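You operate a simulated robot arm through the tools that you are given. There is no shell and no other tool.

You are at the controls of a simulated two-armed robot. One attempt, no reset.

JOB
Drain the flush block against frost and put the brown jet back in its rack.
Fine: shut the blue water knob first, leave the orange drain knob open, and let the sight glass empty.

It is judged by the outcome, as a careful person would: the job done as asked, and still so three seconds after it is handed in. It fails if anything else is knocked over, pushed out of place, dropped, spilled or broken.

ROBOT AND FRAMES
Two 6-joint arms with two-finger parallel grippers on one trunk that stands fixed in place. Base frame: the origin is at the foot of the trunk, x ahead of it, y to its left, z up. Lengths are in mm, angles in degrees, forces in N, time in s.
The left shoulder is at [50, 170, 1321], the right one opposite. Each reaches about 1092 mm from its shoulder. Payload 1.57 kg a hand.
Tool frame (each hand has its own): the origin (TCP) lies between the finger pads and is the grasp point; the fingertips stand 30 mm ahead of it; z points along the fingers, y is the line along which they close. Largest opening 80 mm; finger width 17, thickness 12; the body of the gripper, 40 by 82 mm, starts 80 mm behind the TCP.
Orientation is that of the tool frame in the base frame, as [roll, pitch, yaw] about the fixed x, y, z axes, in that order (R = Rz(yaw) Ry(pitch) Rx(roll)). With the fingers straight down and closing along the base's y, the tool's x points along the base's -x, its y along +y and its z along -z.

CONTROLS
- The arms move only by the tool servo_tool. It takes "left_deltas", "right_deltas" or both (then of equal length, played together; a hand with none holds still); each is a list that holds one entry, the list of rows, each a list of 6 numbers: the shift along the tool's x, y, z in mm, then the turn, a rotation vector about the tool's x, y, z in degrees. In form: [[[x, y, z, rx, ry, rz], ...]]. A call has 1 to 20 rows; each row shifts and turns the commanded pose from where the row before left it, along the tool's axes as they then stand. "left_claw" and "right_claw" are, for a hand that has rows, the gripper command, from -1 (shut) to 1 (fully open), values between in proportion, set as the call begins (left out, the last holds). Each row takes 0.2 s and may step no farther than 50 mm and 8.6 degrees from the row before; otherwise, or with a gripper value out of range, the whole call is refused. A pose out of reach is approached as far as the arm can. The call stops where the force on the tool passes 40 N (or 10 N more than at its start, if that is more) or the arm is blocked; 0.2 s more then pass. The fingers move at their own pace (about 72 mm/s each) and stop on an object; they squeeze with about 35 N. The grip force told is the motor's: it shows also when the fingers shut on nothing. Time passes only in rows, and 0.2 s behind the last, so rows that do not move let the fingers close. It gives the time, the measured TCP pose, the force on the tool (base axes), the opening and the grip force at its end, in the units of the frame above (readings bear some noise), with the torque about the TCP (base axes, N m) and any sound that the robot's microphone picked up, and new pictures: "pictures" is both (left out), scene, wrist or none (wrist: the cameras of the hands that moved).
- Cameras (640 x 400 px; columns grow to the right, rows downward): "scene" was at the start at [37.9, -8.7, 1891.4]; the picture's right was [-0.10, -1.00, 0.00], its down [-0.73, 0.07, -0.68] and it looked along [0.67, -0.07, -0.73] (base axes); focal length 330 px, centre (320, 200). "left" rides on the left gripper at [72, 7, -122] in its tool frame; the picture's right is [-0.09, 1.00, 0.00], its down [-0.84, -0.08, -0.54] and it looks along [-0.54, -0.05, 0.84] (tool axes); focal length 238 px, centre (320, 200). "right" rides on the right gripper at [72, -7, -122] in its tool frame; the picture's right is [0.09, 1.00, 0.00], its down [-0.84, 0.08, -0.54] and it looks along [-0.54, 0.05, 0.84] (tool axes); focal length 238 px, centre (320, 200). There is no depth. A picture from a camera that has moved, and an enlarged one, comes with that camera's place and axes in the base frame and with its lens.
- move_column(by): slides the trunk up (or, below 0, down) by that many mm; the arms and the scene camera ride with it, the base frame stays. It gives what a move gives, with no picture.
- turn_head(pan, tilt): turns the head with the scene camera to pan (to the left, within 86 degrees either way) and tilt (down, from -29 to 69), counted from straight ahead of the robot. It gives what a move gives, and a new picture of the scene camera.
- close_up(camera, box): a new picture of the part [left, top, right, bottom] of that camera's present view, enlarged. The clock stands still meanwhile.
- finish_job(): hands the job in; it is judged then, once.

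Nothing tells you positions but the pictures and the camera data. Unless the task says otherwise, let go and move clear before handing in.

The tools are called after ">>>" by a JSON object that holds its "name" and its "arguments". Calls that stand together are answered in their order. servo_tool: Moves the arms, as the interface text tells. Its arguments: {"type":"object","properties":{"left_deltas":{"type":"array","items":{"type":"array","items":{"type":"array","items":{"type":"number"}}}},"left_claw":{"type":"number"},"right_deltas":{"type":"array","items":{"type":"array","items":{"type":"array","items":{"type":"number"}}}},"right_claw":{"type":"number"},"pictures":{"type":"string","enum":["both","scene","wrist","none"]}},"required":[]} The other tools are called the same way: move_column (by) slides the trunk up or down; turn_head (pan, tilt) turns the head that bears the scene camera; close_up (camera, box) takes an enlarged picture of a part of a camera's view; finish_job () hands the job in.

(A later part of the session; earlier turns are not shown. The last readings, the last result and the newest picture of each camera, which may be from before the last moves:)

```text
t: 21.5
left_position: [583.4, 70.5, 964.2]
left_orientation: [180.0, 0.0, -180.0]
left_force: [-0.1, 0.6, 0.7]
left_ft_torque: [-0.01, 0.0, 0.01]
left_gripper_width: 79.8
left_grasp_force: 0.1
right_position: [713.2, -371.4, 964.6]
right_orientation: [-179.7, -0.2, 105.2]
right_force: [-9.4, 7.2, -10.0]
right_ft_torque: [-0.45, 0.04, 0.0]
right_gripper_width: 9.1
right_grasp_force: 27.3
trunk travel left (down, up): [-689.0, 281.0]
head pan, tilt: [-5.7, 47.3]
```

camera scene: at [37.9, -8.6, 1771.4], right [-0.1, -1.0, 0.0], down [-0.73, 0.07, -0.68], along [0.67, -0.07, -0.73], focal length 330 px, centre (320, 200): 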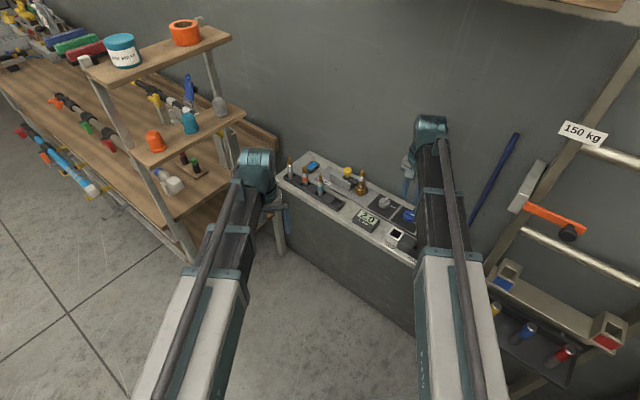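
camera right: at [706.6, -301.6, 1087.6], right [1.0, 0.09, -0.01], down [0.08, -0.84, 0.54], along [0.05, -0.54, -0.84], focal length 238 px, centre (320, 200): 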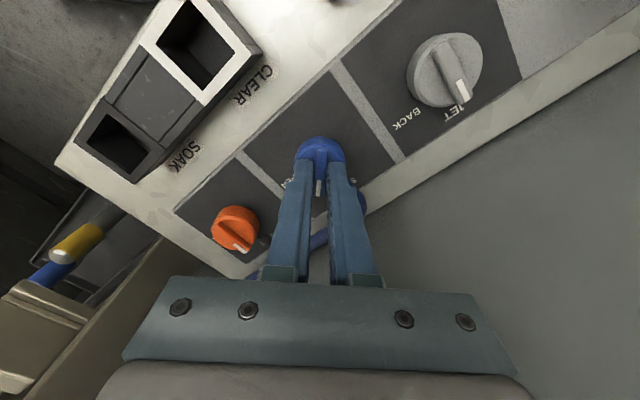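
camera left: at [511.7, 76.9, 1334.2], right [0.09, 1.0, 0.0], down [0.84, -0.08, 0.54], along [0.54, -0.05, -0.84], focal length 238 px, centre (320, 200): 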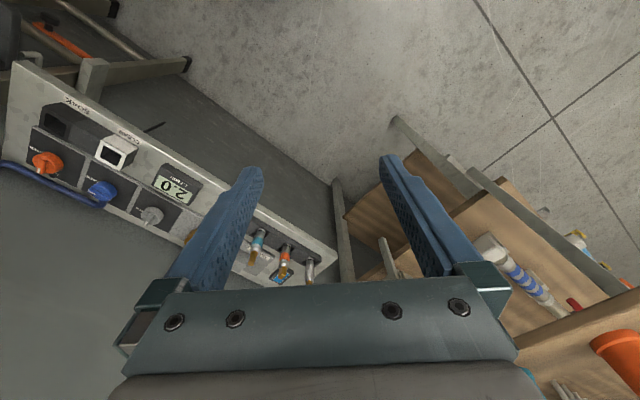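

>>> {"name": "servo_tool", "arguments": {"right_deltas": [[[0.8, -0.6, 0, 0, 0, 0], [0, 0, 0, 0, 0, -7.5], [0, 0, 0, 0, 0, -7.5], [0, 0, 0, 0, 0, -7.5], [0, 0, 0, 0, 0, -7.5], [0, 0, 0, 0, 0, 0]]], "pictures": "both"}}

>>> {"name": "close_up", "arguments": {"camera": "right", "box": [240, 100, 400, 240]}}

```text
t: 22.9
left_position: [581.7, 70.7, 963.9]
left_orientation: [-180.0, 0.0, 179.9]
left_force: [-0.1, 0.5, 0.7]
left_ft_torque: [-0.01, 0.02, 0.01]
left_gripper_width: 79.9
left_grasp_force: 0.1
right_position: [713.3, -372.5, 963.6]
right_orientation: [-179.9, -0.1, 135.1]
right_force: [5.5, -1.8, 5.2]
right_ft_torque: [-0.57, -0.72, -0.07]
right_gripper_width: 9.0
right_grasp_force: 27.5
trunk travel left (down, up): [-689.0, 281.0]
head pan, tilt: [-5.7, 47.3]
camera scene: at [38.0, -8.6, 1644.5], right [-0.1, -1.0, 0.0], down [-0.73, 0.07, -0.68], along [0.67, -0.07, -0.73], focal length 330 px, centre (320, 200)
camera right: at [656.6, -327.6, 1087.7], right [0.64, 0.77, 0.0], down [0.65, -0.54, 0.54], along [0.41, -0.34, -0.84], focal length 238 px, centre (320, 200)
```

scene: 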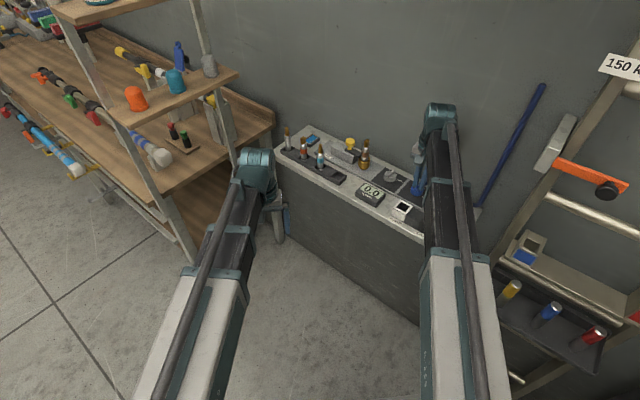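
right: 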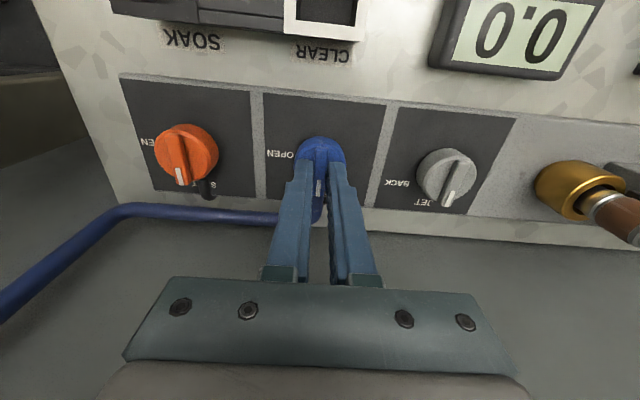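

```text
2.86 times, centred on (320, 170) of right
camera zoom: at [656.6, -327.6, 1087.7], right [0.64, 0.77, 0.0], down [0.65, -0.54, 0.54], along [0.41, -0.34, -0.84], focal length 681 px, centre (320, 286)
```

zoom: 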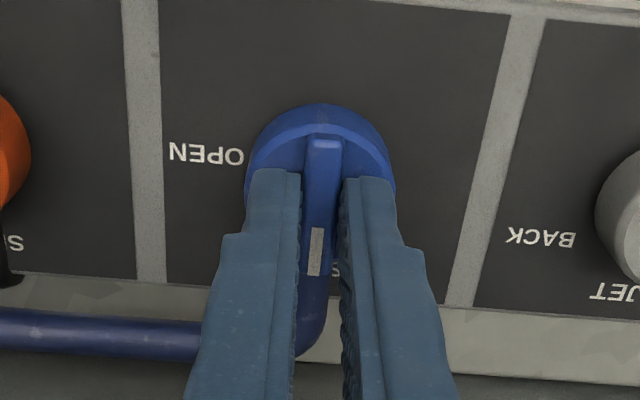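

The flow meter now reads 0.0 and the blue mark points to SHUT. I'll release and rise 30 mm before moving along to the orange knob.

>>> {"name": "servo_tool", "arguments": {"right_deltas": [[[0, 0, 0, 0, 0, 0], [0, 0, 0, 0, 0, 0]]], "right_claw": -0.4, "pictures": "none"}}

>>> {"name": "move_column", "arguments": {"by": 30}}

>>> {"name": "close_up", "arguments": {"camera": "right", "box": [120, 60, 400, 240]}}

```text
t: 23.5
left_position: [583.2, 71.1, 964.8]
left_orientation: [-179.9, 0.1, -179.9]
left_force: [-0.2, -0.7, -0.1]
left_ft_torque: [0.02, 0.01, -0.03]
left_gripper_width: 80.1
left_grasp_force: 0.0
right_position: [711.9, -371.9, 964.9]
right_orientation: [-179.7, -0.3, 135.1]
right_force: [-0.2, -0.9, 0.4]
right_ft_torque: [0.01, 0.01, 0.02]
right_gripper_width: 24.0
right_grasp_force: 0.1
trunk travel left (down, up): [-689.0, 281.0]
head pan, tilt: [-5.7, 47.3]
```

```text
t: 24.3
left_position: [582.2, 70.6, 993.7]
left_orientation: [179.9, 0.1, 180.0]
left_force: [-0.6, -0.2, 0.5]
left_ft_torque: [0.0, 0.01, 0.01]
left_gripper_width: 79.9
left_grasp_force: 0.0
right_position: [711.2, -371.2, 993.3]
right_orientation: [-179.8, -0.3, 135.0]
right_force: [0.7, 0.4, 0.2]
right_ft_torque: [-0.02, -0.02, -0.03]
right_gripper_width: 24.0
right_grasp_force: 0.0
trunk travel left (down, up): [-719.0, 251.0]
head pan, tilt: [-5.7, 47.3]
```

```text
2.22 times, centred on (260, 150) of right
camera zoom: at [656.3, -327.1, 1117.7], right [0.64, 0.77, 0.0], down [0.65, -0.54, 0.54], along [0.41, -0.34, -0.84], focal length 530 px, centre (453, 311)
```

zoom: 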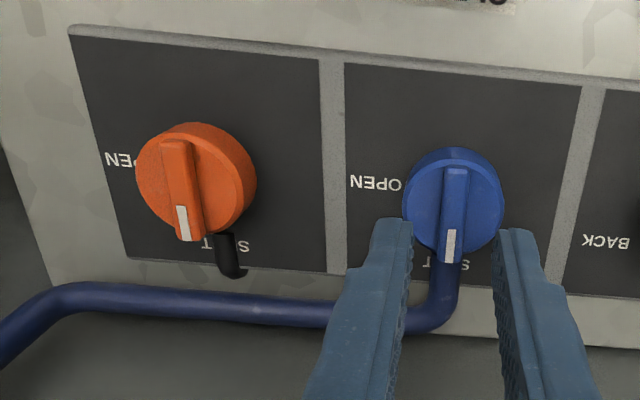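

Blue is at SHUT and released. The orange knob should be about 93.5 mm to the right along the bench, so I'll zoom on it for its exact angle and then move over it.

>>> {"name": "close_up", "arguments": {"camera": "right", "box": [160, 100, 256, 180]}}

>>> {"name": "servo_tool", "arguments": {"right_deltas": [[[-1.1, -46.7, 0, 0, 0, 0], [-1.1, -46.7, 0, 0, 0, 0], [0, 0, 0, 0, 0, 0]]], "pictures": "wrist"}}

>>> {"name": "close_up", "arguments": {"camera": "right", "box": [220, 80, 420, 220]}}

```text
5.00 times, centred on (208, 140) of right
camera zoom: at [656.3, -327.1, 1117.7], right [0.64, 0.77, 0.0], down [0.65, -0.54, 0.54], along [0.41, -0.34, -0.84], focal length 1192 px, centre (880, 500)
```

zoom: 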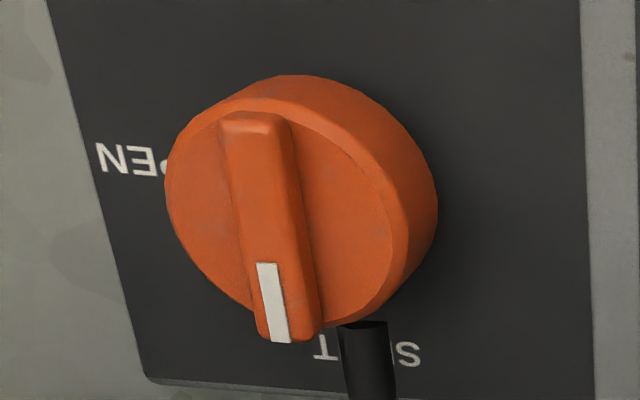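

```text
t: 25.1
left_position: [582.0, 71.0, 993.6]
left_orientation: [179.9, 0.0, -179.9]
left_force: [0.6, 0.3, -0.5]
left_ft_torque: [-0.01, 0.0, 0.0]
left_gripper_width: 80.0
left_grasp_force: 0.1
right_position: [648.3, -438.5, 993.6]
right_orientation: [-179.8, -0.3, 135.0]
right_force: [-0.6, -0.2, -0.5]
right_ft_torque: [-0.01, -0.03, 0.01]
right_gripper_width: 24.3
right_grasp_force: 0.2
trunk travel left (down, up): [-719.0, 251.0]
head pan, tilt: [-5.7, 47.3]
camera right: at [592.9, -393.6, 1117.7], right [0.64, 0.77, 0.0], down [0.65, -0.54, 0.54], along [0.41, -0.34, -0.84], focal length 238 px, centre (320, 200)
```

right: 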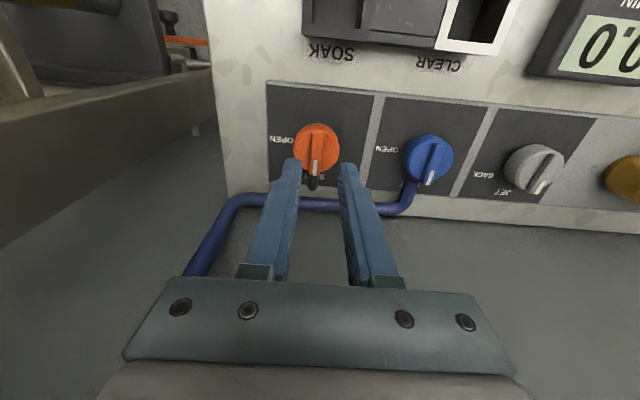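

```text
2.86 times, centred on (320, 150) of right
camera zoom: at [592.9, -393.6, 1117.7], right [0.64, 0.77, 0.0], down [0.65, -0.54, 0.54], along [0.41, -0.34, -0.84], focal length 681 px, centre (320, 343)
```

zoom: 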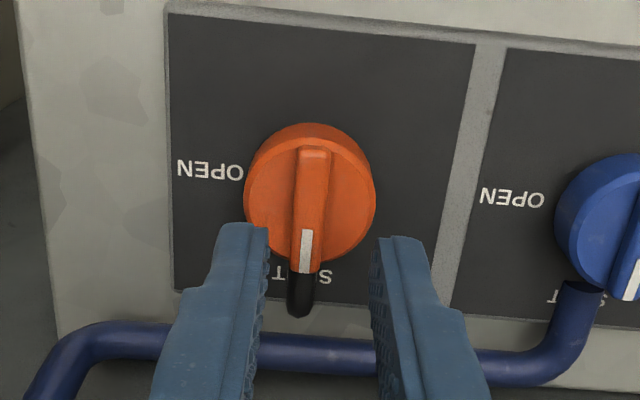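

The orange bar is aligned with the tool and its centre is about 3.5 mm further right. I'll shift, then lower over it.

>>> {"name": "servo_tool", "arguments": {"right_deltas": [[[0, -3.5, 0, 0, 0, 0], [0, 0, 0, 0, 0, 0]]], "pictures": "none"}}

>>> {"name": "move_column", "arguments": {"by": -20}}

>>> {"name": "close_up", "arguments": {"camera": "right", "box": [220, 80, 420, 220]}}

```text
t: 25.7
left_position: [583.4, 69.6, 994.0]
left_orientation: [180.0, 0.1, -179.9]
left_force: [0.1, 0.2, 0.5]
left_ft_torque: [0.01, 0.02, -0.01]
left_gripper_width: 80.0
left_grasp_force: 0.0
right_position: [645.8, -441.4, 994.9]
right_orientation: [-179.8, -0.3, 135.0]
right_force: [-0.7, 0.1, 0.6]
right_ft_torque: [0.0, 0.0, -0.03]
right_gripper_width: 24.2
right_grasp_force: 0.0
trunk travel left (down, up): [-719.0, 251.0]
head pan, tilt: [-5.7, 47.3]
```

```text
t: 26.4
left_position: [582.9, 70.4, 973.5]
left_orientation: [-179.9, 0.1, -180.0]
left_force: [0.1, 0.5, -0.3]
left_ft_torque: [-0.01, 0.04, 0.02]
left_gripper_width: 80.0
left_grasp_force: 0.0
right_position: [645.4, -441.5, 974.9]
right_orientation: [-179.8, -0.2, 135.0]
right_force: [-1.1, 0.1, 0.3]
right_ft_torque: [0.01, -0.02, 0.01]
right_gripper_width: 23.9
right_grasp_force: 0.0
trunk travel left (down, up): [-699.0, 271.0]
head pan, tilt: [-5.7, 47.3]
```

```text
2.86 times, centred on (320, 150) of right
camera zoom: at [590.1, -396.7, 1097.9], right [0.64, 0.77, 0.0], down [0.65, -0.54, 0.54], along [0.41, -0.34, -0.84], focal length 681 px, centre (320, 343)
```

zoom: 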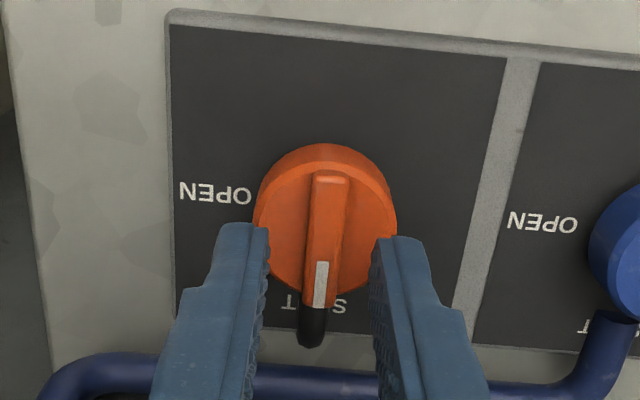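

Well centred. I'll lower the last 10 mm and close.

>>> {"name": "move_column", "arguments": {"by": -10}}

>>> {"name": "servo_tool", "arguments": {"right_deltas": [[[0, 0, 0, 0, 0, 0], [0, 0, 0, 0, 0, 0], [0, 0, 0, 0, 0, 0]]], "right_claw": -1, "pictures": "wrist"}}

```text
t: 26.9
left_position: [583.3, 70.9, 964.0]
left_orientation: [-179.9, 0.0, -180.0]
left_force: [-0.1, 0.5, -0.4]
left_ft_torque: [-0.02, 0.01, -0.01]
left_gripper_width: 79.9
left_grasp_force: 0.0
right_position: [645.4, -440.9, 964.0]
right_orientation: [-179.8, -0.3, 135.0]
right_force: [-0.2, 0.0, -0.1]
right_ft_torque: [-0.03, -0.06, 0.03]
right_gripper_width: 24.0
right_grasp_force: 0.1
trunk travel left (down, up): [-689.0, 281.0]
head pan, tilt: [-5.7, 47.3]
```

```text
t: 27.7
left_position: [581.3, 70.6, 963.7]
left_orientation: [-179.9, 0.0, -179.9]
left_force: [0.0, -0.5, -0.2]
left_ft_torque: [-0.04, -0.01, 0.01]
left_gripper_width: 79.9
left_grasp_force: 0.1
right_position: [645.6, -440.1, 964.6]
right_orientation: [-179.9, -0.2, 135.1]
right_force: [4.0, 4.8, 0.6]
right_ft_torque: [0.13, -0.14, -0.02]
right_gripper_width: 8.9
right_grasp_force: 27.7
trunk travel left (down, up): [-689.0, 281.0]
head pan, tilt: [-5.7, 47.3]
camera right: at [590.8, -396.1, 1087.8], right [0.64, 0.77, 0.0], down [0.65, -0.54, 0.54], along [0.41, -0.34, -0.84], focal length 238 px, centre (320, 200)
```

right: 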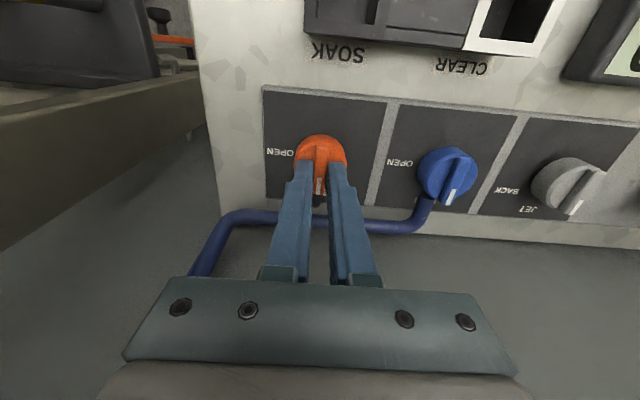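

Gripped at 8.9 mm. Next I turn it clockwise seen from above toward OPEN, in two halves, correcting for side force.

>>> {"name": "servo_tool", "arguments": {"right_deltas": [[[0, 0.6, 0, 0, 0, 0], [0, 0, 0, 0, 0, 7.5], [0, 0, 0, 0, 0, 7.5], [0, 0, 0, 0, 0, 7.5], [0, 0, 0, 0, 0, 7.5], [0, 0, 0, 0, 0, 0]]], "pictures": "none"}}

```text
t: 29.1
left_position: [583.0, 70.4, 965.5]
left_orientation: [-179.9, 0.0, 179.9]
left_force: [0.3, 0.3, 0.2]
left_ft_torque: [0.03, 0.01, 0.0]
left_gripper_width: 80.1
left_grasp_force: 0.0
right_position: [646.3, -441.3, 964.1]
right_orientation: [-179.8, -0.2, 104.9]
right_force: [-3.5, 0.0, -1.6]
right_ft_torque: [0.65, 0.17, 0.0]
right_gripper_width: 8.9
right_grasp_force: 27.4
trunk travel left (down, up): [-689.0, 281.0]
head pan, tilt: [-5.7, 47.3]
```

>>> {"name": "servo_tool", "arguments": {"right_deltas": [[[0, 0, 0, 0, 0, 7.5], [0, 0, 0, 0, 0, 7.5], [0, 0, 0, 0, 0, 7.5], [0, 0, 0, 0, 0, 7.5], [0, 0, 0, 0, 0, 0]]], "pictures": "none"}}

```text
t: 30.3
left_position: [582.8, 69.1, 964.5]
left_orientation: [180.0, 0.0, -180.0]
left_force: [-1.0, -0.4, 1.1]
left_ft_torque: [0.03, -0.01, -0.01]
left_gripper_width: 79.8
left_grasp_force: 0.1
right_position: [646.1, -441.1, 964.2]
right_orientation: [-179.8, 0.0, 74.8]
right_force: [-2.3, -1.9, -1.2]
right_ft_torque: [0.58, -0.21, -0.01]
right_gripper_width: 8.9
right_grasp_force: 27.5
trunk travel left (down, up): [-689.0, 281.0]
head pan, tilt: [-5.7, 47.3]
```

The orange turn is 60° along with only small forces. I'll do the remaining 30°.

>>> {"name": "servo_tool", "arguments": {"right_deltas": [[[0, 0, 0, 0, 0, 7.5], [0, 0, 0, 0, 0, 7.5], [0, 0, 0, 0, 0, 7.5], [0, 0, 0, 0, 0, 7.5], [0, 0, 0, 0, 0, 0]]], "pictures": "both"}}

>>> {"name": "close_up", "arguments": {"camera": "scene", "box": [270, 110, 430, 220]}}

>>> {"name": "close_up", "arguments": {"camera": "right", "box": [200, 80, 440, 230]}}

```text
t: 31.5
left_position: [581.3, 71.0, 963.9]
left_orientation: [180.0, -0.1, 180.0]
left_force: [-0.2, 0.4, -0.6]
left_ft_torque: [0.02, -0.02, -0.03]
left_gripper_width: 80.0
left_grasp_force: 0.1
right_position: [646.3, -440.5, 963.5]
right_orientation: [-179.7, 0.0, 44.8]
right_force: [-5.1, 0.8, -5.7]
right_ft_torque: [0.44, -0.34, 0.04]
right_gripper_width: 9.0
right_grasp_force: 27.5
trunk travel left (down, up): [-689.0, 281.0]
head pan, tilt: [-5.7, 47.3]
camera scene: at [37.5, -9.0, 1644.4], right [-0.1, -1.0, 0.0], down [-0.73, 0.07, -0.68], along [0.68, -0.07, -0.73], focal length 330 px, centre (320, 200)
camera right: at [691.9, -386.6, 1087.3], right [0.77, -0.64, -0.01], down [-0.53, -0.65, 0.54], along [-0.35, -0.41, -0.84], focal length 238 px, centre (320, 200)
```

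scene: 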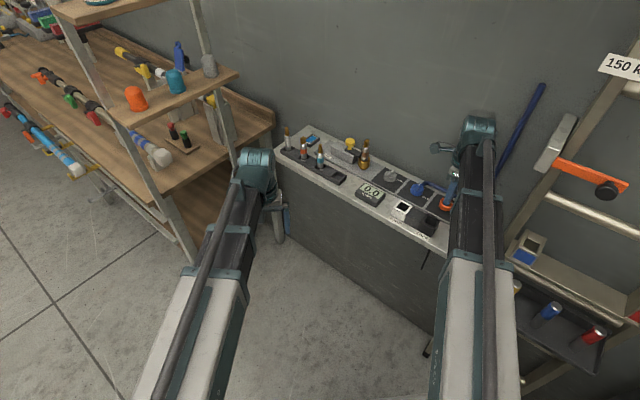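
right: 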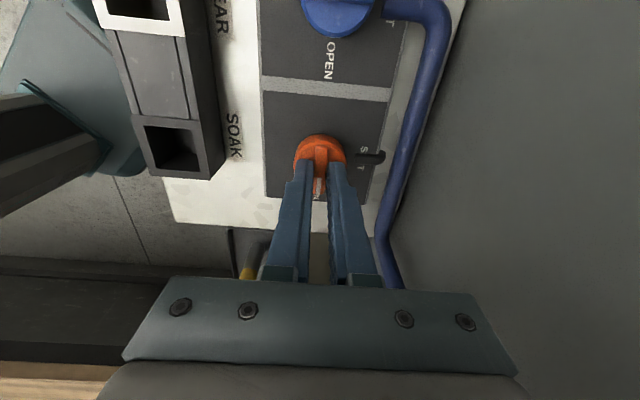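

```text
3.64 times, centred on (350, 165) of scene
camera zoom: at [37.5, -9.0, 1644.4], right [-0.1, -1.0, 0.0], down [-0.73, 0.07, -0.68], along [0.68, -0.07, -0.73], focal length 1200 px, centre (211, 327)
```

zoom: 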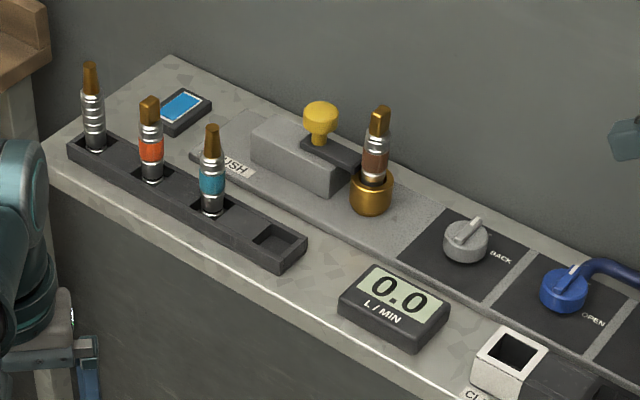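

```text
2.67 times, centred on (320, 155) of right
camera zoom: at [691.9, -386.6, 1087.3], right [0.77, -0.64, -0.01], down [-0.53, -0.65, 0.54], along [-0.35, -0.41, -0.84], focal length 636 px, centre (320, 320)
```

zoom: 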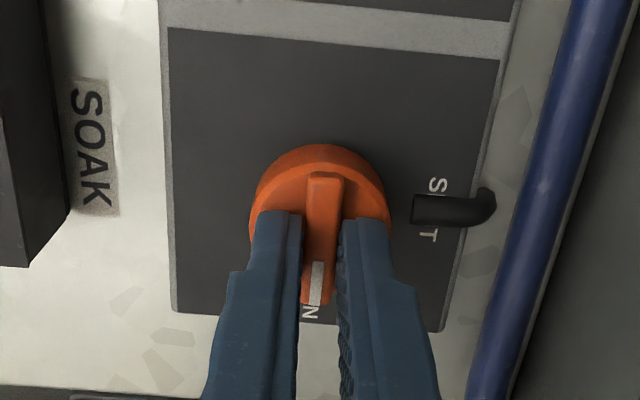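

Orange is at OPEN and the meter reads 0.0. I'll let go and raise the trunk well clear (jet tops look to be near z≈1026), then watch the sight glass.

>>> {"name": "servo_tool", "arguments": {"right_deltas": [[[0, 0, 0, 0, 0, 0], [0, 0, 0, 0, 0, 0]]], "right_claw": -0.4, "pictures": "none"}}

>>> {"name": "move_column", "arguments": {"by": 125}}

>>> {"name": "close_up", "arguments": {"camera": "right", "box": [240, 0, 440, 220]}}

>>> {"name": "close_up", "arguments": {"camera": "scene", "box": [290, 130, 354, 170]}}

```text
t: 32.1
left_position: [581.9, 71.1, 963.7]
left_orientation: [-180.0, 0.0, -180.0]
left_force: [-0.1, 0.0, 0.3]
left_ft_torque: [-0.01, -0.02, 0.0]
left_gripper_width: 80.0
left_grasp_force: 0.0
right_position: [645.9, -441.0, 964.0]
right_orientation: [-179.8, 0.2, 45.0]
right_force: [0.2, 0.0, 0.7]
right_ft_torque: [0.02, 0.01, 0.03]
right_gripper_width: 24.2
right_grasp_force: 0.0
trunk travel left (down, up): [-689.0, 281.0]
head pan, tilt: [-5.7, 47.3]
```

```text
t: 33.7
left_position: [583.1, 71.5, 1088.2]
left_orientation: [-179.9, 0.0, -180.0]
left_force: [0.5, 0.6, 0.5]
left_ft_torque: [-0.03, 0.0, -0.02]
left_gripper_width: 80.2
left_grasp_force: 0.1
right_position: [646.1, -441.2, 1089.1]
right_orientation: [-179.7, 0.1, 45.0]
right_force: [0.6, 0.2, 0.7]
right_ft_torque: [0.01, 0.02, 0.03]
right_gripper_width: 24.0
right_grasp_force: 0.0
trunk travel left (down, up): [-814.0, 156.0]
head pan, tilt: [-5.7, 47.3]
```

```text
1.82 times, centred on (340, 110) of right
camera zoom: at [692.2, -386.4, 1212.1], right [0.77, -0.64, -0.01], down [-0.53, -0.65, 0.54], along [-0.35, -0.42, -0.84], focal length 433 px, centre (284, 364)
```

zoom: 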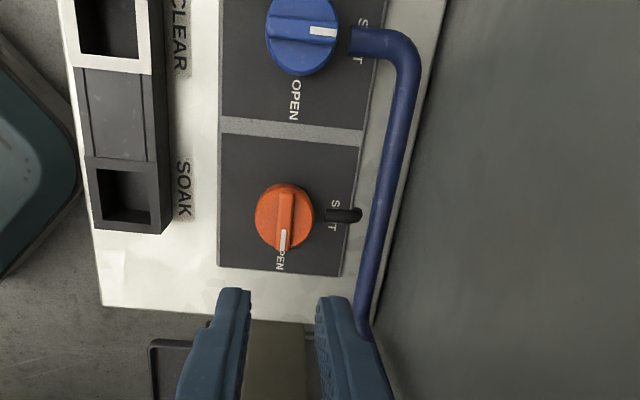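

```text
10.00 times, centred on (322, 150) of scene
camera zoom: at [38.0, -8.7, 1769.4], right [-0.1, -1.0, 0.0], down [-0.73, 0.07, -0.68], along [0.67, -0.07, -0.73], focal length 3300 px, centre (300, 700)
```

zoom: 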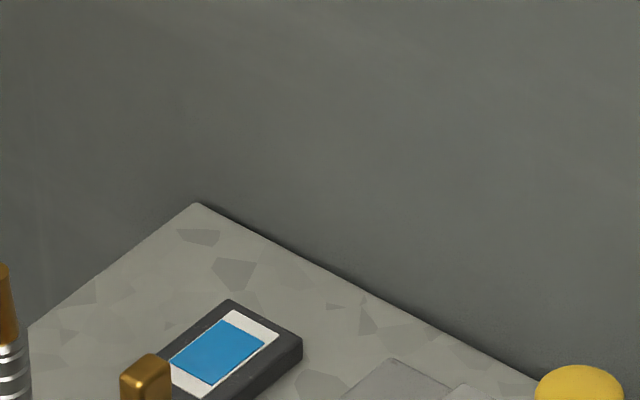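

The sight glass is visibly draining, blue is at SHUT and orange at OPEN. While it empties I'll move the right hand, above jet height, over toward the latch with the camera facing the wall for a good view.

>>> {"name": "servo_tool", "arguments": {"right_deltas": [[[0, 0, 0, 0, 0, -7.5], [0, 0, 0, 0, 0, -7.5], [0, 0, 0, 0, 0, -7.5], [0, 0, 0, 0, 0, -7.5], [0, 0, 0, 0, 0, -7.5], [0, 0, 0, 0, 0, -7.5], [0, 0, 0, 0, 0, -7.5], [0, 0, 0, 0, 0, -7.5], [0, 0, 0, 0, 0, -7.5], [0, 0, 0, 0, 0, -7.5], [0, 0, 0, 0, 0, -7.5], [0, 0, 0, 0, 0, -7.5], [14, 46, 0, 0, 0, 0], [14, 46, 0, 0, 0, 0], [14, 46, 0, 0, 0, 0], [14, 46, 0, 0, 0, 0], [14, 46, 0, 0, 0, 0], [0, 46, 0, 0, 0, 0], [0, 0, 0, 0, 0, 0]]], "pictures": "both"}}

>>> {"name": "close_up", "arguments": {"camera": "right", "box": [240, 60, 480, 260]}}

>>> {"name": "close_up", "arguments": {"camera": "scene", "box": [290, 140, 390, 210]}}

```text
t: 37.7
left_position: [581.4, 71.1, 1090.3]
left_orientation: [180.0, 0.0, 179.9]
left_force: [0.1, -0.3, -0.6]
left_ft_torque: [0.0, 0.03, 0.01]
left_gripper_width: 80.0
left_grasp_force: 0.0
right_position: [794.7, -198.5, 1089.5]
right_orientation: [-180.0, -0.2, 135.0]
right_force: [0.2, 0.5, 0.2]
right_ft_torque: [-0.03, -0.02, -0.01]
right_gripper_width: 24.0
right_grasp_force: 0.0
trunk travel left (down, up): [-814.0, 156.0]
head pan, tilt: [-5.7, 47.3]
camera scene: at [37.4, -8.8, 1769.4], right [-0.1, -1.0, 0.0], down [-0.73, 0.07, -0.68], along [0.68, -0.07, -0.73], focal length 330 px, centre (320, 200)
camera right: at [738.9, -153.3, 1213.0], right [0.64, 0.77, 0.0], down [0.65, -0.54, 0.54], along [0.41, -0.34, -0.84], focal length 238 px, centre (320, 200)
```

scene: 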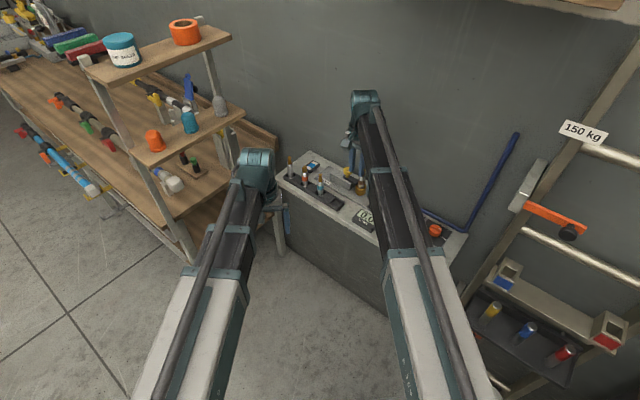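
right: 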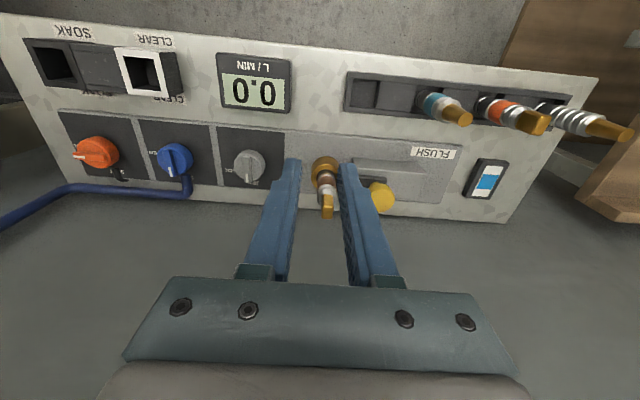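

```text
2.00 times, centred on (360, 160) of right
camera zoom: at [738.9, -153.3, 1213.0], right [0.64, 0.77, 0.0], down [0.65, -0.54, 0.54], along [0.41, -0.34, -0.84], focal length 477 px, centre (240, 280)
```

zoom: 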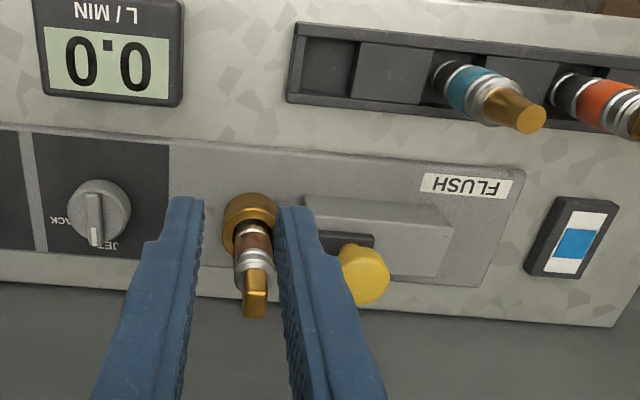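

```text
5.71 times, centred on (340, 175) of scene
camera zoom: at [37.4, -8.8, 1769.4], right [-0.1, -1.0, 0.0], down [-0.73, 0.07, -0.68], along [0.68, -0.07, -0.73], focal length 1886 px, centre (206, 343)
```

zoom: 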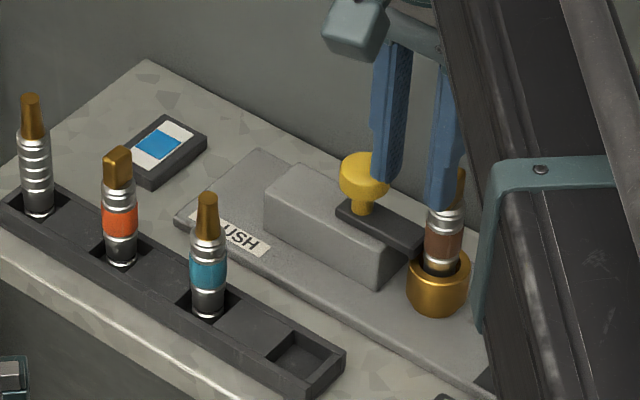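

The glass is over half drained. I'll shift the hand left so the fingers don't hide the latch, and zoom in.

>>> {"name": "servo_tool", "arguments": {"right_deltas": [[[0, 40, 0, 0, 0, 0], [0, 40, 0, 0, 0, 0], [0, 0, 0, 0, 0, 0]]], "pictures": "none"}}

>>> {"name": "close_up", "arguments": {"camera": "right", "box": [200, 120, 360, 220]}}

>>> {"name": "close_up", "arguments": {"camera": "right", "box": [260, 50, 560, 230]}}

>>> {"name": "close_up", "arguments": {"camera": "scene", "box": [320, 140, 400, 200]}}

```text
t: 38.5
left_position: [581.3, 70.2, 1089.9]
left_orientation: [-180.0, 0.0, -180.0]
left_force: [0.1, -0.8, -0.4]
left_ft_torque: [0.04, -0.03, 0.01]
left_gripper_width: 79.7
left_grasp_force: 0.0
right_position: [849.8, -138.6, 1088.9]
right_orientation: [-179.9, -0.2, 135.0]
right_force: [-0.1, 0.5, 0.9]
right_ft_torque: [0.02, 0.01, -0.01]
right_gripper_width: 23.8
right_grasp_force: 0.1
right hand out of reach, approached as far as the arm can: row 1, 2
trunk travel left (down, up): [-814.0, 156.0]
head pan, tilt: [-5.7, 47.3]
```

```text
4.00 times, centred on (280, 170) of right
camera zoom: at [795.2, -93.6, 1212.9], right [0.64, 0.77, 0.0], down [0.65, -0.54, 0.54], along [0.41, -0.34, -0.84], focal length 953 px, centre (480, 320)
```

zoom: 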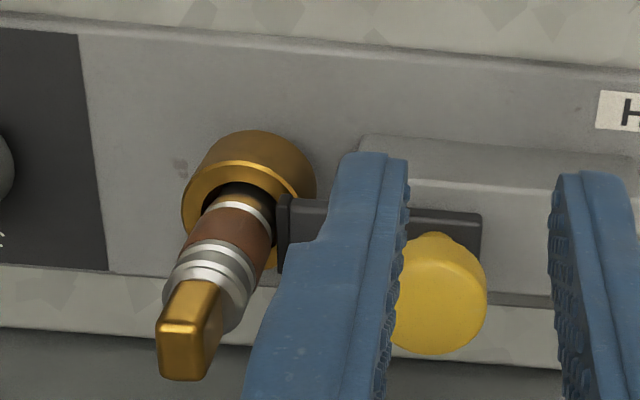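

```text
2.13 times, centred on (410, 140) of right
camera zoom: at [795.2, -93.6, 1212.9], right [0.64, 0.77, 0.0], down [0.65, -0.54, 0.54], along [0.41, -0.34, -0.84], focal length 508 px, centre (128, 328)
```

zoom: 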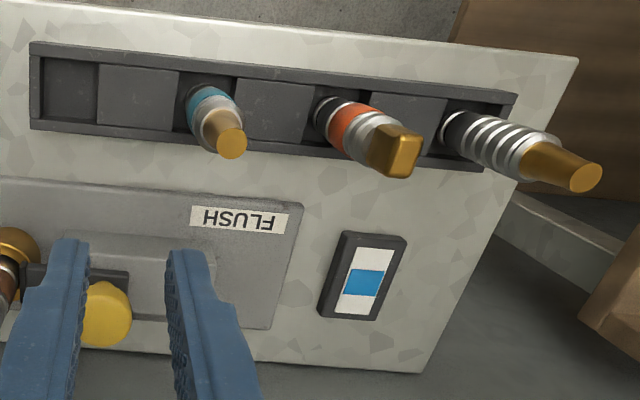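

```text
6.67 times, centred on (360, 170) of scene
camera zoom: at [37.6, -8.8, 1769.4], right [-0.1, -1.0, 0.0], down [-0.73, 0.07, -0.68], along [0.68, -0.07, -0.73], focal length 2200 px, centre (53, 400)
```

zoom: 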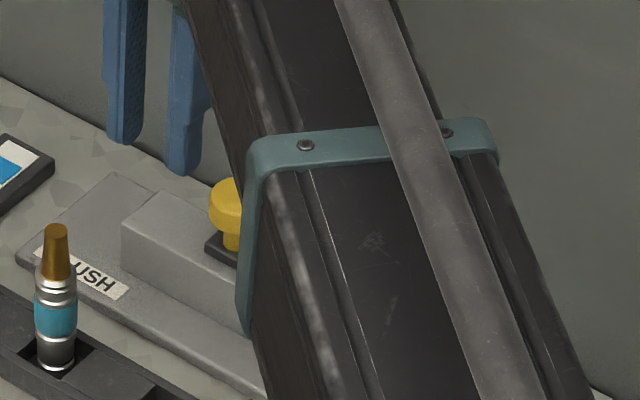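

The latch bar sits on the housing with its end up against the jet. The sight glass is nearly empty. I'll move right and closer to the wall to see the bar and jet from beside them.

>>> {"name": "servo_tool", "arguments": {"right_deltas": [[[-13.7, -41, 0, 0, 0, 0], [-13.7, -41, 0, 0, 0, 0], [-13.7, -41, 0, 0, 0, 0], [0, 0, 0, 0, 0, 0]]], "pictures": "wrist"}}

>>> {"name": "close_up", "arguments": {"camera": "right", "box": [330, 80, 490, 180]}}

>>> {"name": "close_up", "arguments": {"camera": "scene", "box": [290, 140, 390, 210]}}

```text
t: 39.5
left_position: [583.5, 70.4, 1090.2]
left_orientation: [-180.0, 0.1, -180.0]
left_force: [0.4, 0.7, 0.6]
left_ft_torque: [0.02, 0.0, 0.02]
left_gripper_width: 80.1
left_grasp_force: 0.1
right_position: [791.1, -256.9, 1088.7]
right_orientation: [-179.7, -0.3, 135.1]
right_force: [0.3, 0.0, -0.1]
right_ft_torque: [0.01, -0.02, -0.02]
right_gripper_width: 24.1
right_grasp_force: 0.1
trunk travel left (down, up): [-814.0, 156.0]
head pan, tilt: [-5.7, 47.3]
camera right: at [736.2, -212.3, 1212.7], right [0.64, 0.77, 0.0], down [0.65, -0.54, 0.54], along [0.41, -0.34, -0.84], focal length 238 px, centre (320, 200)
```

right: 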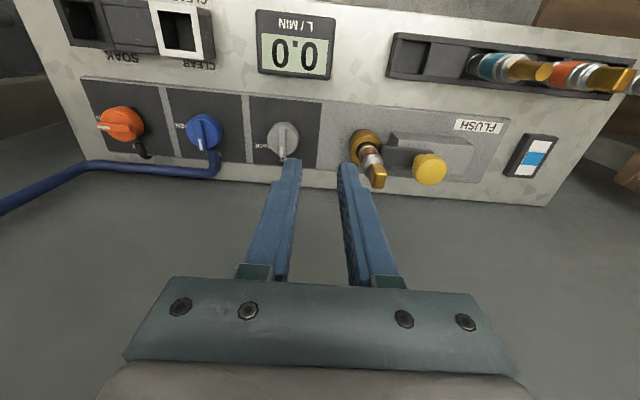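

```text
4.00 times, centred on (410, 130) of right
camera zoom: at [736.2, -212.3, 1212.7], right [0.64, 0.77, 0.0], down [0.65, -0.54, 0.54], along [0.41, -0.34, -0.84], focal length 953 px, centre (-40, 480)
```

zoom: 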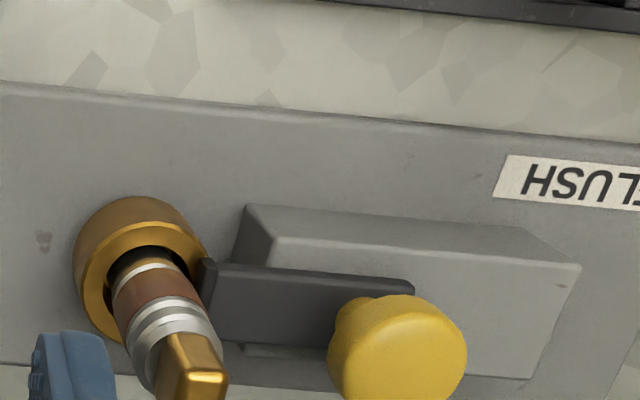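

```text
5.71 times, centred on (340, 175) of scene
camera zoom: at [38.2, -8.2, 1769.4], right [-0.1, -1.0, 0.0], down [-0.73, 0.07, -0.68], along [0.67, -0.07, -0.73], focal length 1886 px, centre (206, 343)
```

zoom: 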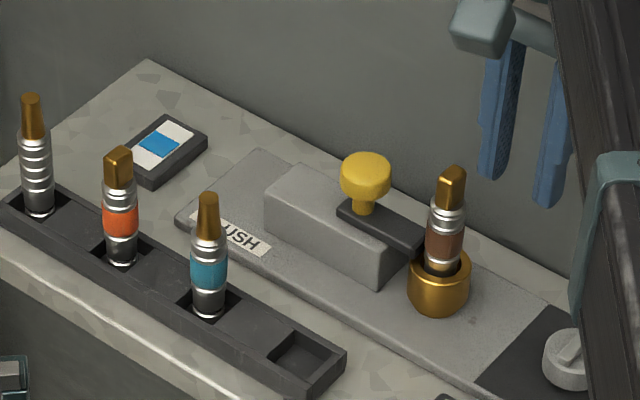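

The bar is a slide bolt overlapping the socket against the jet, so it must slide left along the bench to free the jet. The yellow grip is near [892, -193, 986], just past fingers-down reach. I'll turn to yaw 45, move in close, and try a small outward tilt to gain reach.

>>> {"name": "servo_tool", "arguments": {"right_deltas": [[[0, 0, 0, 0, 0, 7.5], [0, 0, 0, 0, 0, 7.5], [0, 0, 0, 0, 0, 7.5], [0, 0, 0, 0, 0, 7.5], [0, 0, 0, 0, 0, 7.5], [0, 0, 0, 0, 0, 7.5], [0, 0, 0, 0, 0, 7.5], [0, 0, 0, 0, 0, 7.5], [0, 0, 0, 0, 0, 7.5], [0, 0, 0, 0, 0, 7.5], [0, 0, 0, 0, 0, 7.5], [0, 0, 0, 0, 0, 7.5], [37.5, -9.9, 0, 0, 0, 0], [37.5, -9.9, 0, 0, 0, 0], [0, 0, -2, -4.6, 4.6, 0], [0, 0, -4, -4.6, 4.6, 0], [0, 0, 0, 0, 0, 0]]], "right_claw": 0.5, "pictures": "both"}}

```text
t: 43.1
left_position: [583.8, 69.7, 1089.1]
left_orientation: [-180.0, 0.0, -179.9]
left_force: [-0.6, 0.0, 0.4]
left_ft_torque: [0.0, 0.0, 0.01]
left_gripper_width: 80.0
left_grasp_force: 0.1
right_position: [829.4, -188.9, 1094.3]
right_orientation: [171.0, -9.1, 45.7]
right_force: [-0.9, 1.0, 0.0]
right_ft_torque: [0.04, 0.01, -0.01]
right_gripper_width: 59.9
right_grasp_force: 0.1
trunk travel left (down, up): [-814.0, 156.0]
head pan, tilt: [-5.7, 47.3]
camera scene: at [38.0, -8.6, 1769.4], right [-0.1, -1.0, 0.0], down [-0.73, 0.07, -0.68], along [0.67, -0.07, -0.73], focal length 330 px, centre (320, 200)
camera right: at [846.9, -134.8, 1225.0], right [0.75, -0.64, 0.17], down [-0.64, -0.65, 0.41], along [-0.15, -0.42, -0.9], focal length 238 px, centre (320, 200)
```

scene: 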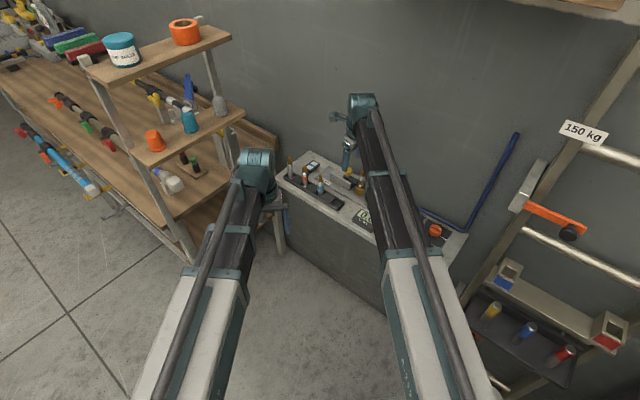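
right: 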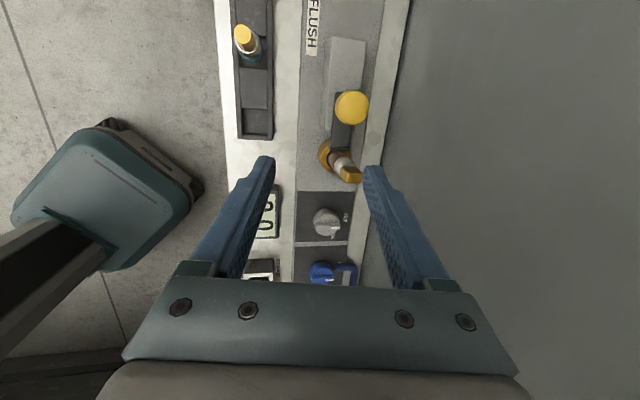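

The tilt works, and this view confirms the yellow grip near [893, -193, 986]. I'll move over it and lower part way.

>>> {"name": "servo_tool", "arguments": {"right_deltas": [[[19.4, 22.3, 6.8, 0, 0, 0], [19.4, 22.3, 6.8, 0, 0, 0], [0, 0, 0, 0, 0, 0]]], "pictures": "wrist"}}

>>> {"name": "close_up", "arguments": {"camera": "scene", "box": [290, 130, 400, 210]}}

```text
t: 43.9
left_position: [582.2, 71.2, 1089.5]
left_orientation: [-180.0, 0.0, -180.0]
left_force: [-0.3, 0.5, -0.1]
left_ft_torque: [0.01, -0.01, 0.01]
left_gripper_width: 80.0
left_grasp_force: 0.1
right_position: [889.4, -193.1, 1095.6]
right_orientation: [171.0, -9.0, 45.7]
right_force: [0.8, -0.4, -0.1]
right_ft_torque: [-0.01, 0.01, 0.02]
right_gripper_width: 59.9
right_grasp_force: 0.0
trunk travel left (down, up): [-814.0, 156.0]
head pan, tilt: [-5.7, 47.3]
camera right: at [905.9, -138.7, 1225.2], right [0.75, -0.64, 0.17], down [-0.64, -0.65, 0.41], along [-0.15, -0.42, -0.9], focal length 238 px, centre (320, 200)
```

right: 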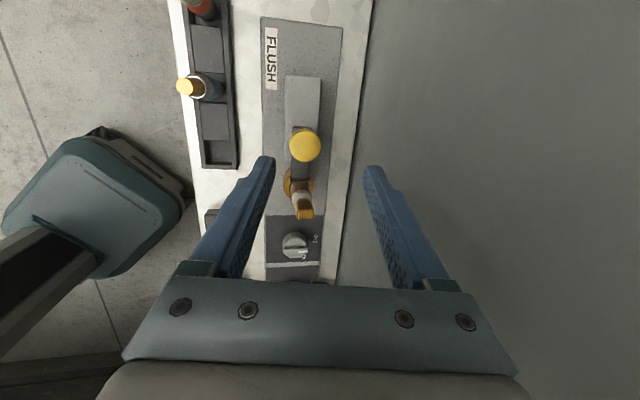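

```text
5.00 times, centred on (345, 170) of scene
camera zoom: at [37.6, -8.6, 1769.4], right [-0.1, -1.0, 0.0], down [-0.73, 0.07, -0.68], along [0.68, -0.07, -0.73], focal length 1650 px, centre (195, 350)
```

zoom: 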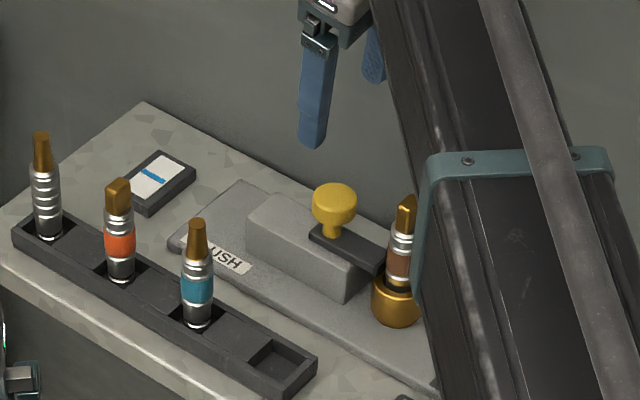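

The sight glass is almost empty now. I'm lowering toward the yellow grip in steps.

>>> {"name": "move_column", "arguments": {"by": -75}}

>>> {"name": "close_up", "arguments": {"camera": "right", "box": [220, 60, 420, 230]}}

>>> {"name": "close_up", "arguments": {"camera": "scene", "box": [290, 100, 400, 180]}}

```text
t: 45.0
left_position: [581.8, 70.4, 1013.6]
left_orientation: [180.0, 0.0, -180.0]
left_force: [0.1, 0.2, 0.8]
left_ft_torque: [0.02, 0.0, -0.06]
left_gripper_width: 80.1
left_grasp_force: 0.0
right_position: [888.6, -191.8, 1021.0]
right_orientation: [171.1, -9.0, 45.6]
right_force: [-0.4, 0.7, 0.6]
right_ft_torque: [0.0, 0.02, 0.02]
right_gripper_width: 60.0
right_grasp_force: 0.1
trunk travel left (down, up): [-739.0, 231.0]
head pan, tilt: [-5.7, 47.3]
```

```text
2.35 times, centred on (320, 145) of right
camera zoom: at [905.9, -138.6, 1150.2], right [0.75, -0.64, 0.17], down [-0.64, -0.65, 0.41], along [-0.15, -0.42, -0.9], focal length 561 px, centre (320, 329)
```

zoom: 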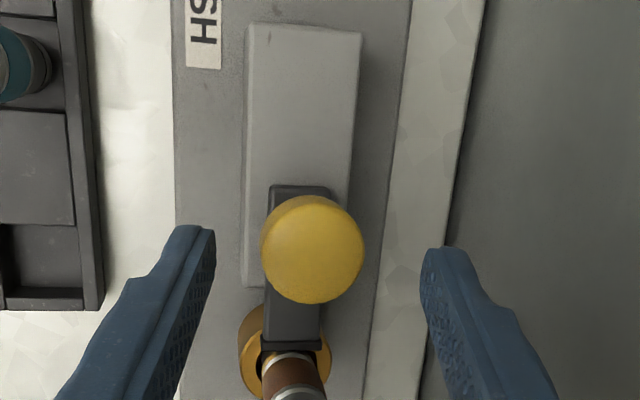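

```text
5.00 times, centred on (345, 140) of scene
camera zoom: at [37.6, -8.6, 1694.5], right [-0.1, -1.0, 0.0], down [-0.73, 0.07, -0.68], along [0.68, -0.07, -0.73], focal length 1650 px, centre (195, 500)
```

zoom: 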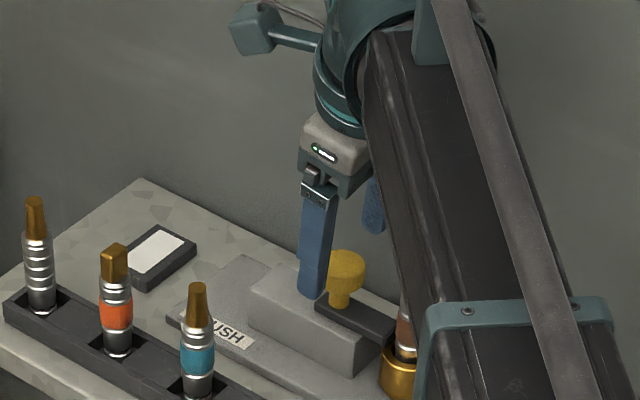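

The sight glass is now completely empty. The open fingers are centred on the yellow grip, so I'll lower the remaining 31 mm.

>>> {"name": "move_column", "arguments": {"by": -31}}

>>> {"name": "close_up", "arguments": {"camera": "right", "box": [220, 60, 420, 230]}}

>>> {"name": "close_up", "arguments": {"camera": "scene", "box": [290, 90, 400, 170]}}

```text
t: 45.8
left_position: [582.3, 70.5, 983.4]
left_orientation: [180.0, 0.0, -179.9]
left_force: [0.2, 0.6, 0.5]
left_ft_torque: [0.03, 0.01, 0.01]
left_gripper_width: 79.9
left_grasp_force: 0.1
right_position: [887.9, -192.5, 988.2]
right_orientation: [171.0, -9.0, 45.7]
right_force: [0.5, 0.9, -1.0]
right_ft_torque: [-0.02, 0.0, -0.01]
right_gripper_width: 60.0
right_grasp_force: 0.1
trunk travel left (down, up): [-708.0, 262.0]
head pan, tilt: [-5.7, 47.3]
```

```text
2.35 times, centred on (320, 145) of right
camera zoom: at [905.9, -138.6, 1119.1], right [0.75, -0.64, 0.17], down [-0.64, -0.65, 0.41], along [-0.15, -0.42, -0.9], focal length 561 px, centre (320, 329)
```

zoom: 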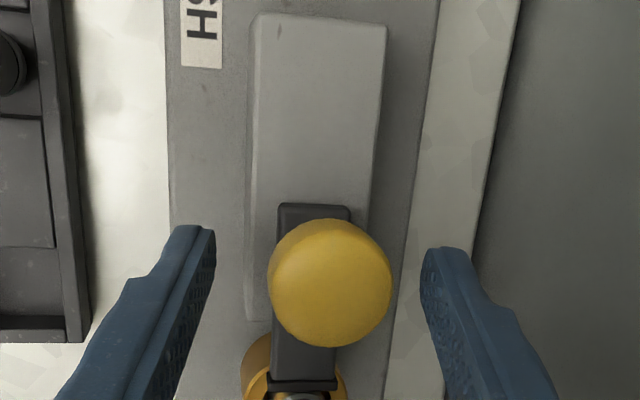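

```text
5.00 times, centred on (345, 130) of scene
camera zoom: at [37.6, -8.6, 1663.4], right [-0.1, -1.0, 0.0], down [-0.73, 0.07, -0.68], along [0.68, -0.07, -0.73], focal length 1650 px, centre (195, 550)
```

zoom: 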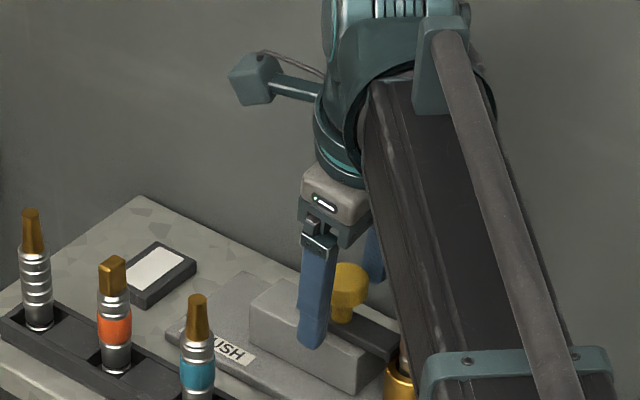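

The fingers straddle the yellow grip without contact. I'll shift 2 mm to centre, then close on it.

>>> {"name": "servo_tool", "arguments": {"right_deltas": [[[0, 2, 0, 0, 0, 0], [0, 0, 0, 0, 0, 0]]], "pictures": "none"}}

>>> {"name": "servo_tool", "arguments": {"right_deltas": [[[0, 0, 0, 0, 0, 0], [0, 0, 0, 0, 0, 0], [0, 0, 0, 0, 0, 0], [0, 0, 0, 0, 0, 0]]], "right_claw": -1, "pictures": "wrist"}}

```text
t: 46.4
left_position: [582.1, 69.0, 983.6]
left_orientation: [-180.0, 0.0, -180.0]
left_force: [-1.0, 0.7, 0.0]
left_ft_torque: [-0.04, -0.01, 0.03]
left_gripper_width: 80.0
left_grasp_force: 0.1
right_position: [890.4, -194.0, 988.9]
right_orientation: [171.1, -9.0, 45.7]
right_force: [-0.2, -0.1, 0.3]
right_ft_torque: [0.0, 0.02, -0.03]
right_gripper_width: 60.0
right_grasp_force: 0.2
trunk travel left (down, up): [-708.0, 262.0]
head pan, tilt: [-5.7, 47.3]
```

```text
t: 47.4
left_position: [582.5, 71.6, 983.9]
left_orientation: [-180.0, 0.0, -180.0]
left_force: [-0.3, 0.7, -0.3]
left_ft_torque: [-0.01, 0.0, 0.03]
left_gripper_width: 80.2
left_grasp_force: 0.1
right_position: [889.3, -195.2, 988.3]
right_orientation: [171.0, -9.0, 45.7]
right_force: [0.0, 0.2, 0.8]
right_ft_torque: [0.44, 0.47, -0.02]
right_gripper_width: 33.4
right_grasp_force: 41.5
trunk travel left (down, up): [-708.0, 262.0]
head pan, tilt: [-5.7, 47.3]
camera right: at [907.5, -140.1, 1119.0], right [0.75, -0.64, 0.17], down [-0.64, -0.65, 0.41], along [-0.15, -0.41, -0.9], focal length 238 px, centre (320, 200)
```

right: 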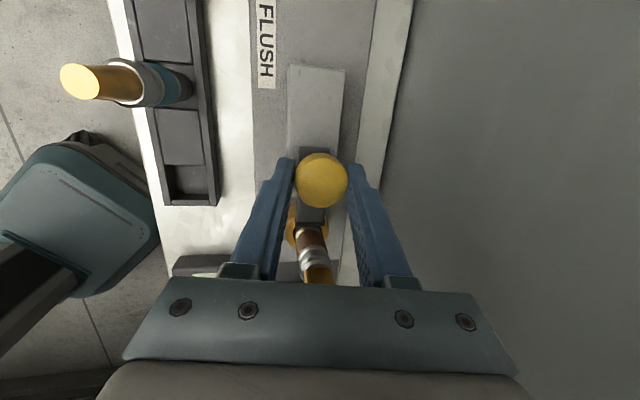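

Gripped at 33 mm with almost no side load. I'll try sliding it gently to the left along the bench, 6 mm first, and read the force.

>>> {"name": "servo_tool", "arguments": {"right_deltas": [[[1.97, 0, 0.32, 0, 0, 0], [1.97, 0, 0.32, 0, 0, 0], [1.97, 0, 0.32, 0, 0, 0], [0, 0, 0, 0, 0, 0]]], "pictures": "none"}}

>>> {"name": "close_up", "arguments": {"camera": "right", "box": [220, 100, 420, 290]}}

```text
t: 48.4
left_position: [581.8, 70.6, 982.4]
left_orientation: [179.9, -0.1, -180.0]
left_force: [1.2, 0.5, 0.2]
left_ft_torque: [-0.01, -0.03, 0.01]
left_gripper_width: 80.0
left_grasp_force: 0.0
right_position: [894.3, -187.8, 988.9]
right_orientation: [171.0, -9.0, 45.7]
right_force: [-0.9, -0.2, 0.8]
right_ft_torque: [0.29, 0.56, -0.08]
right_gripper_width: 33.5
right_grasp_force: 41.0
trunk travel left (down, up): [-708.0, 262.0]
head pan, tilt: [-5.7, 47.3]
```

```text
2.11 times, centred on (320, 195) of right
camera zoom: at [912.2, -135.3, 1119.0], right [0.75, -0.64, 0.17], down [-0.64, -0.65, 0.41], along [-0.15, -0.42, -0.9], focal length 502 px, centre (320, 210)
```

zoom: 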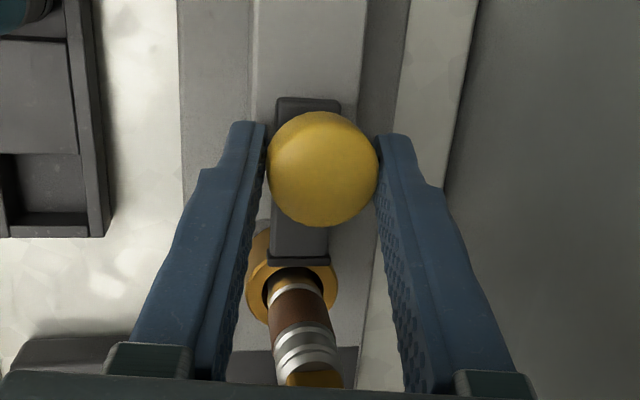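

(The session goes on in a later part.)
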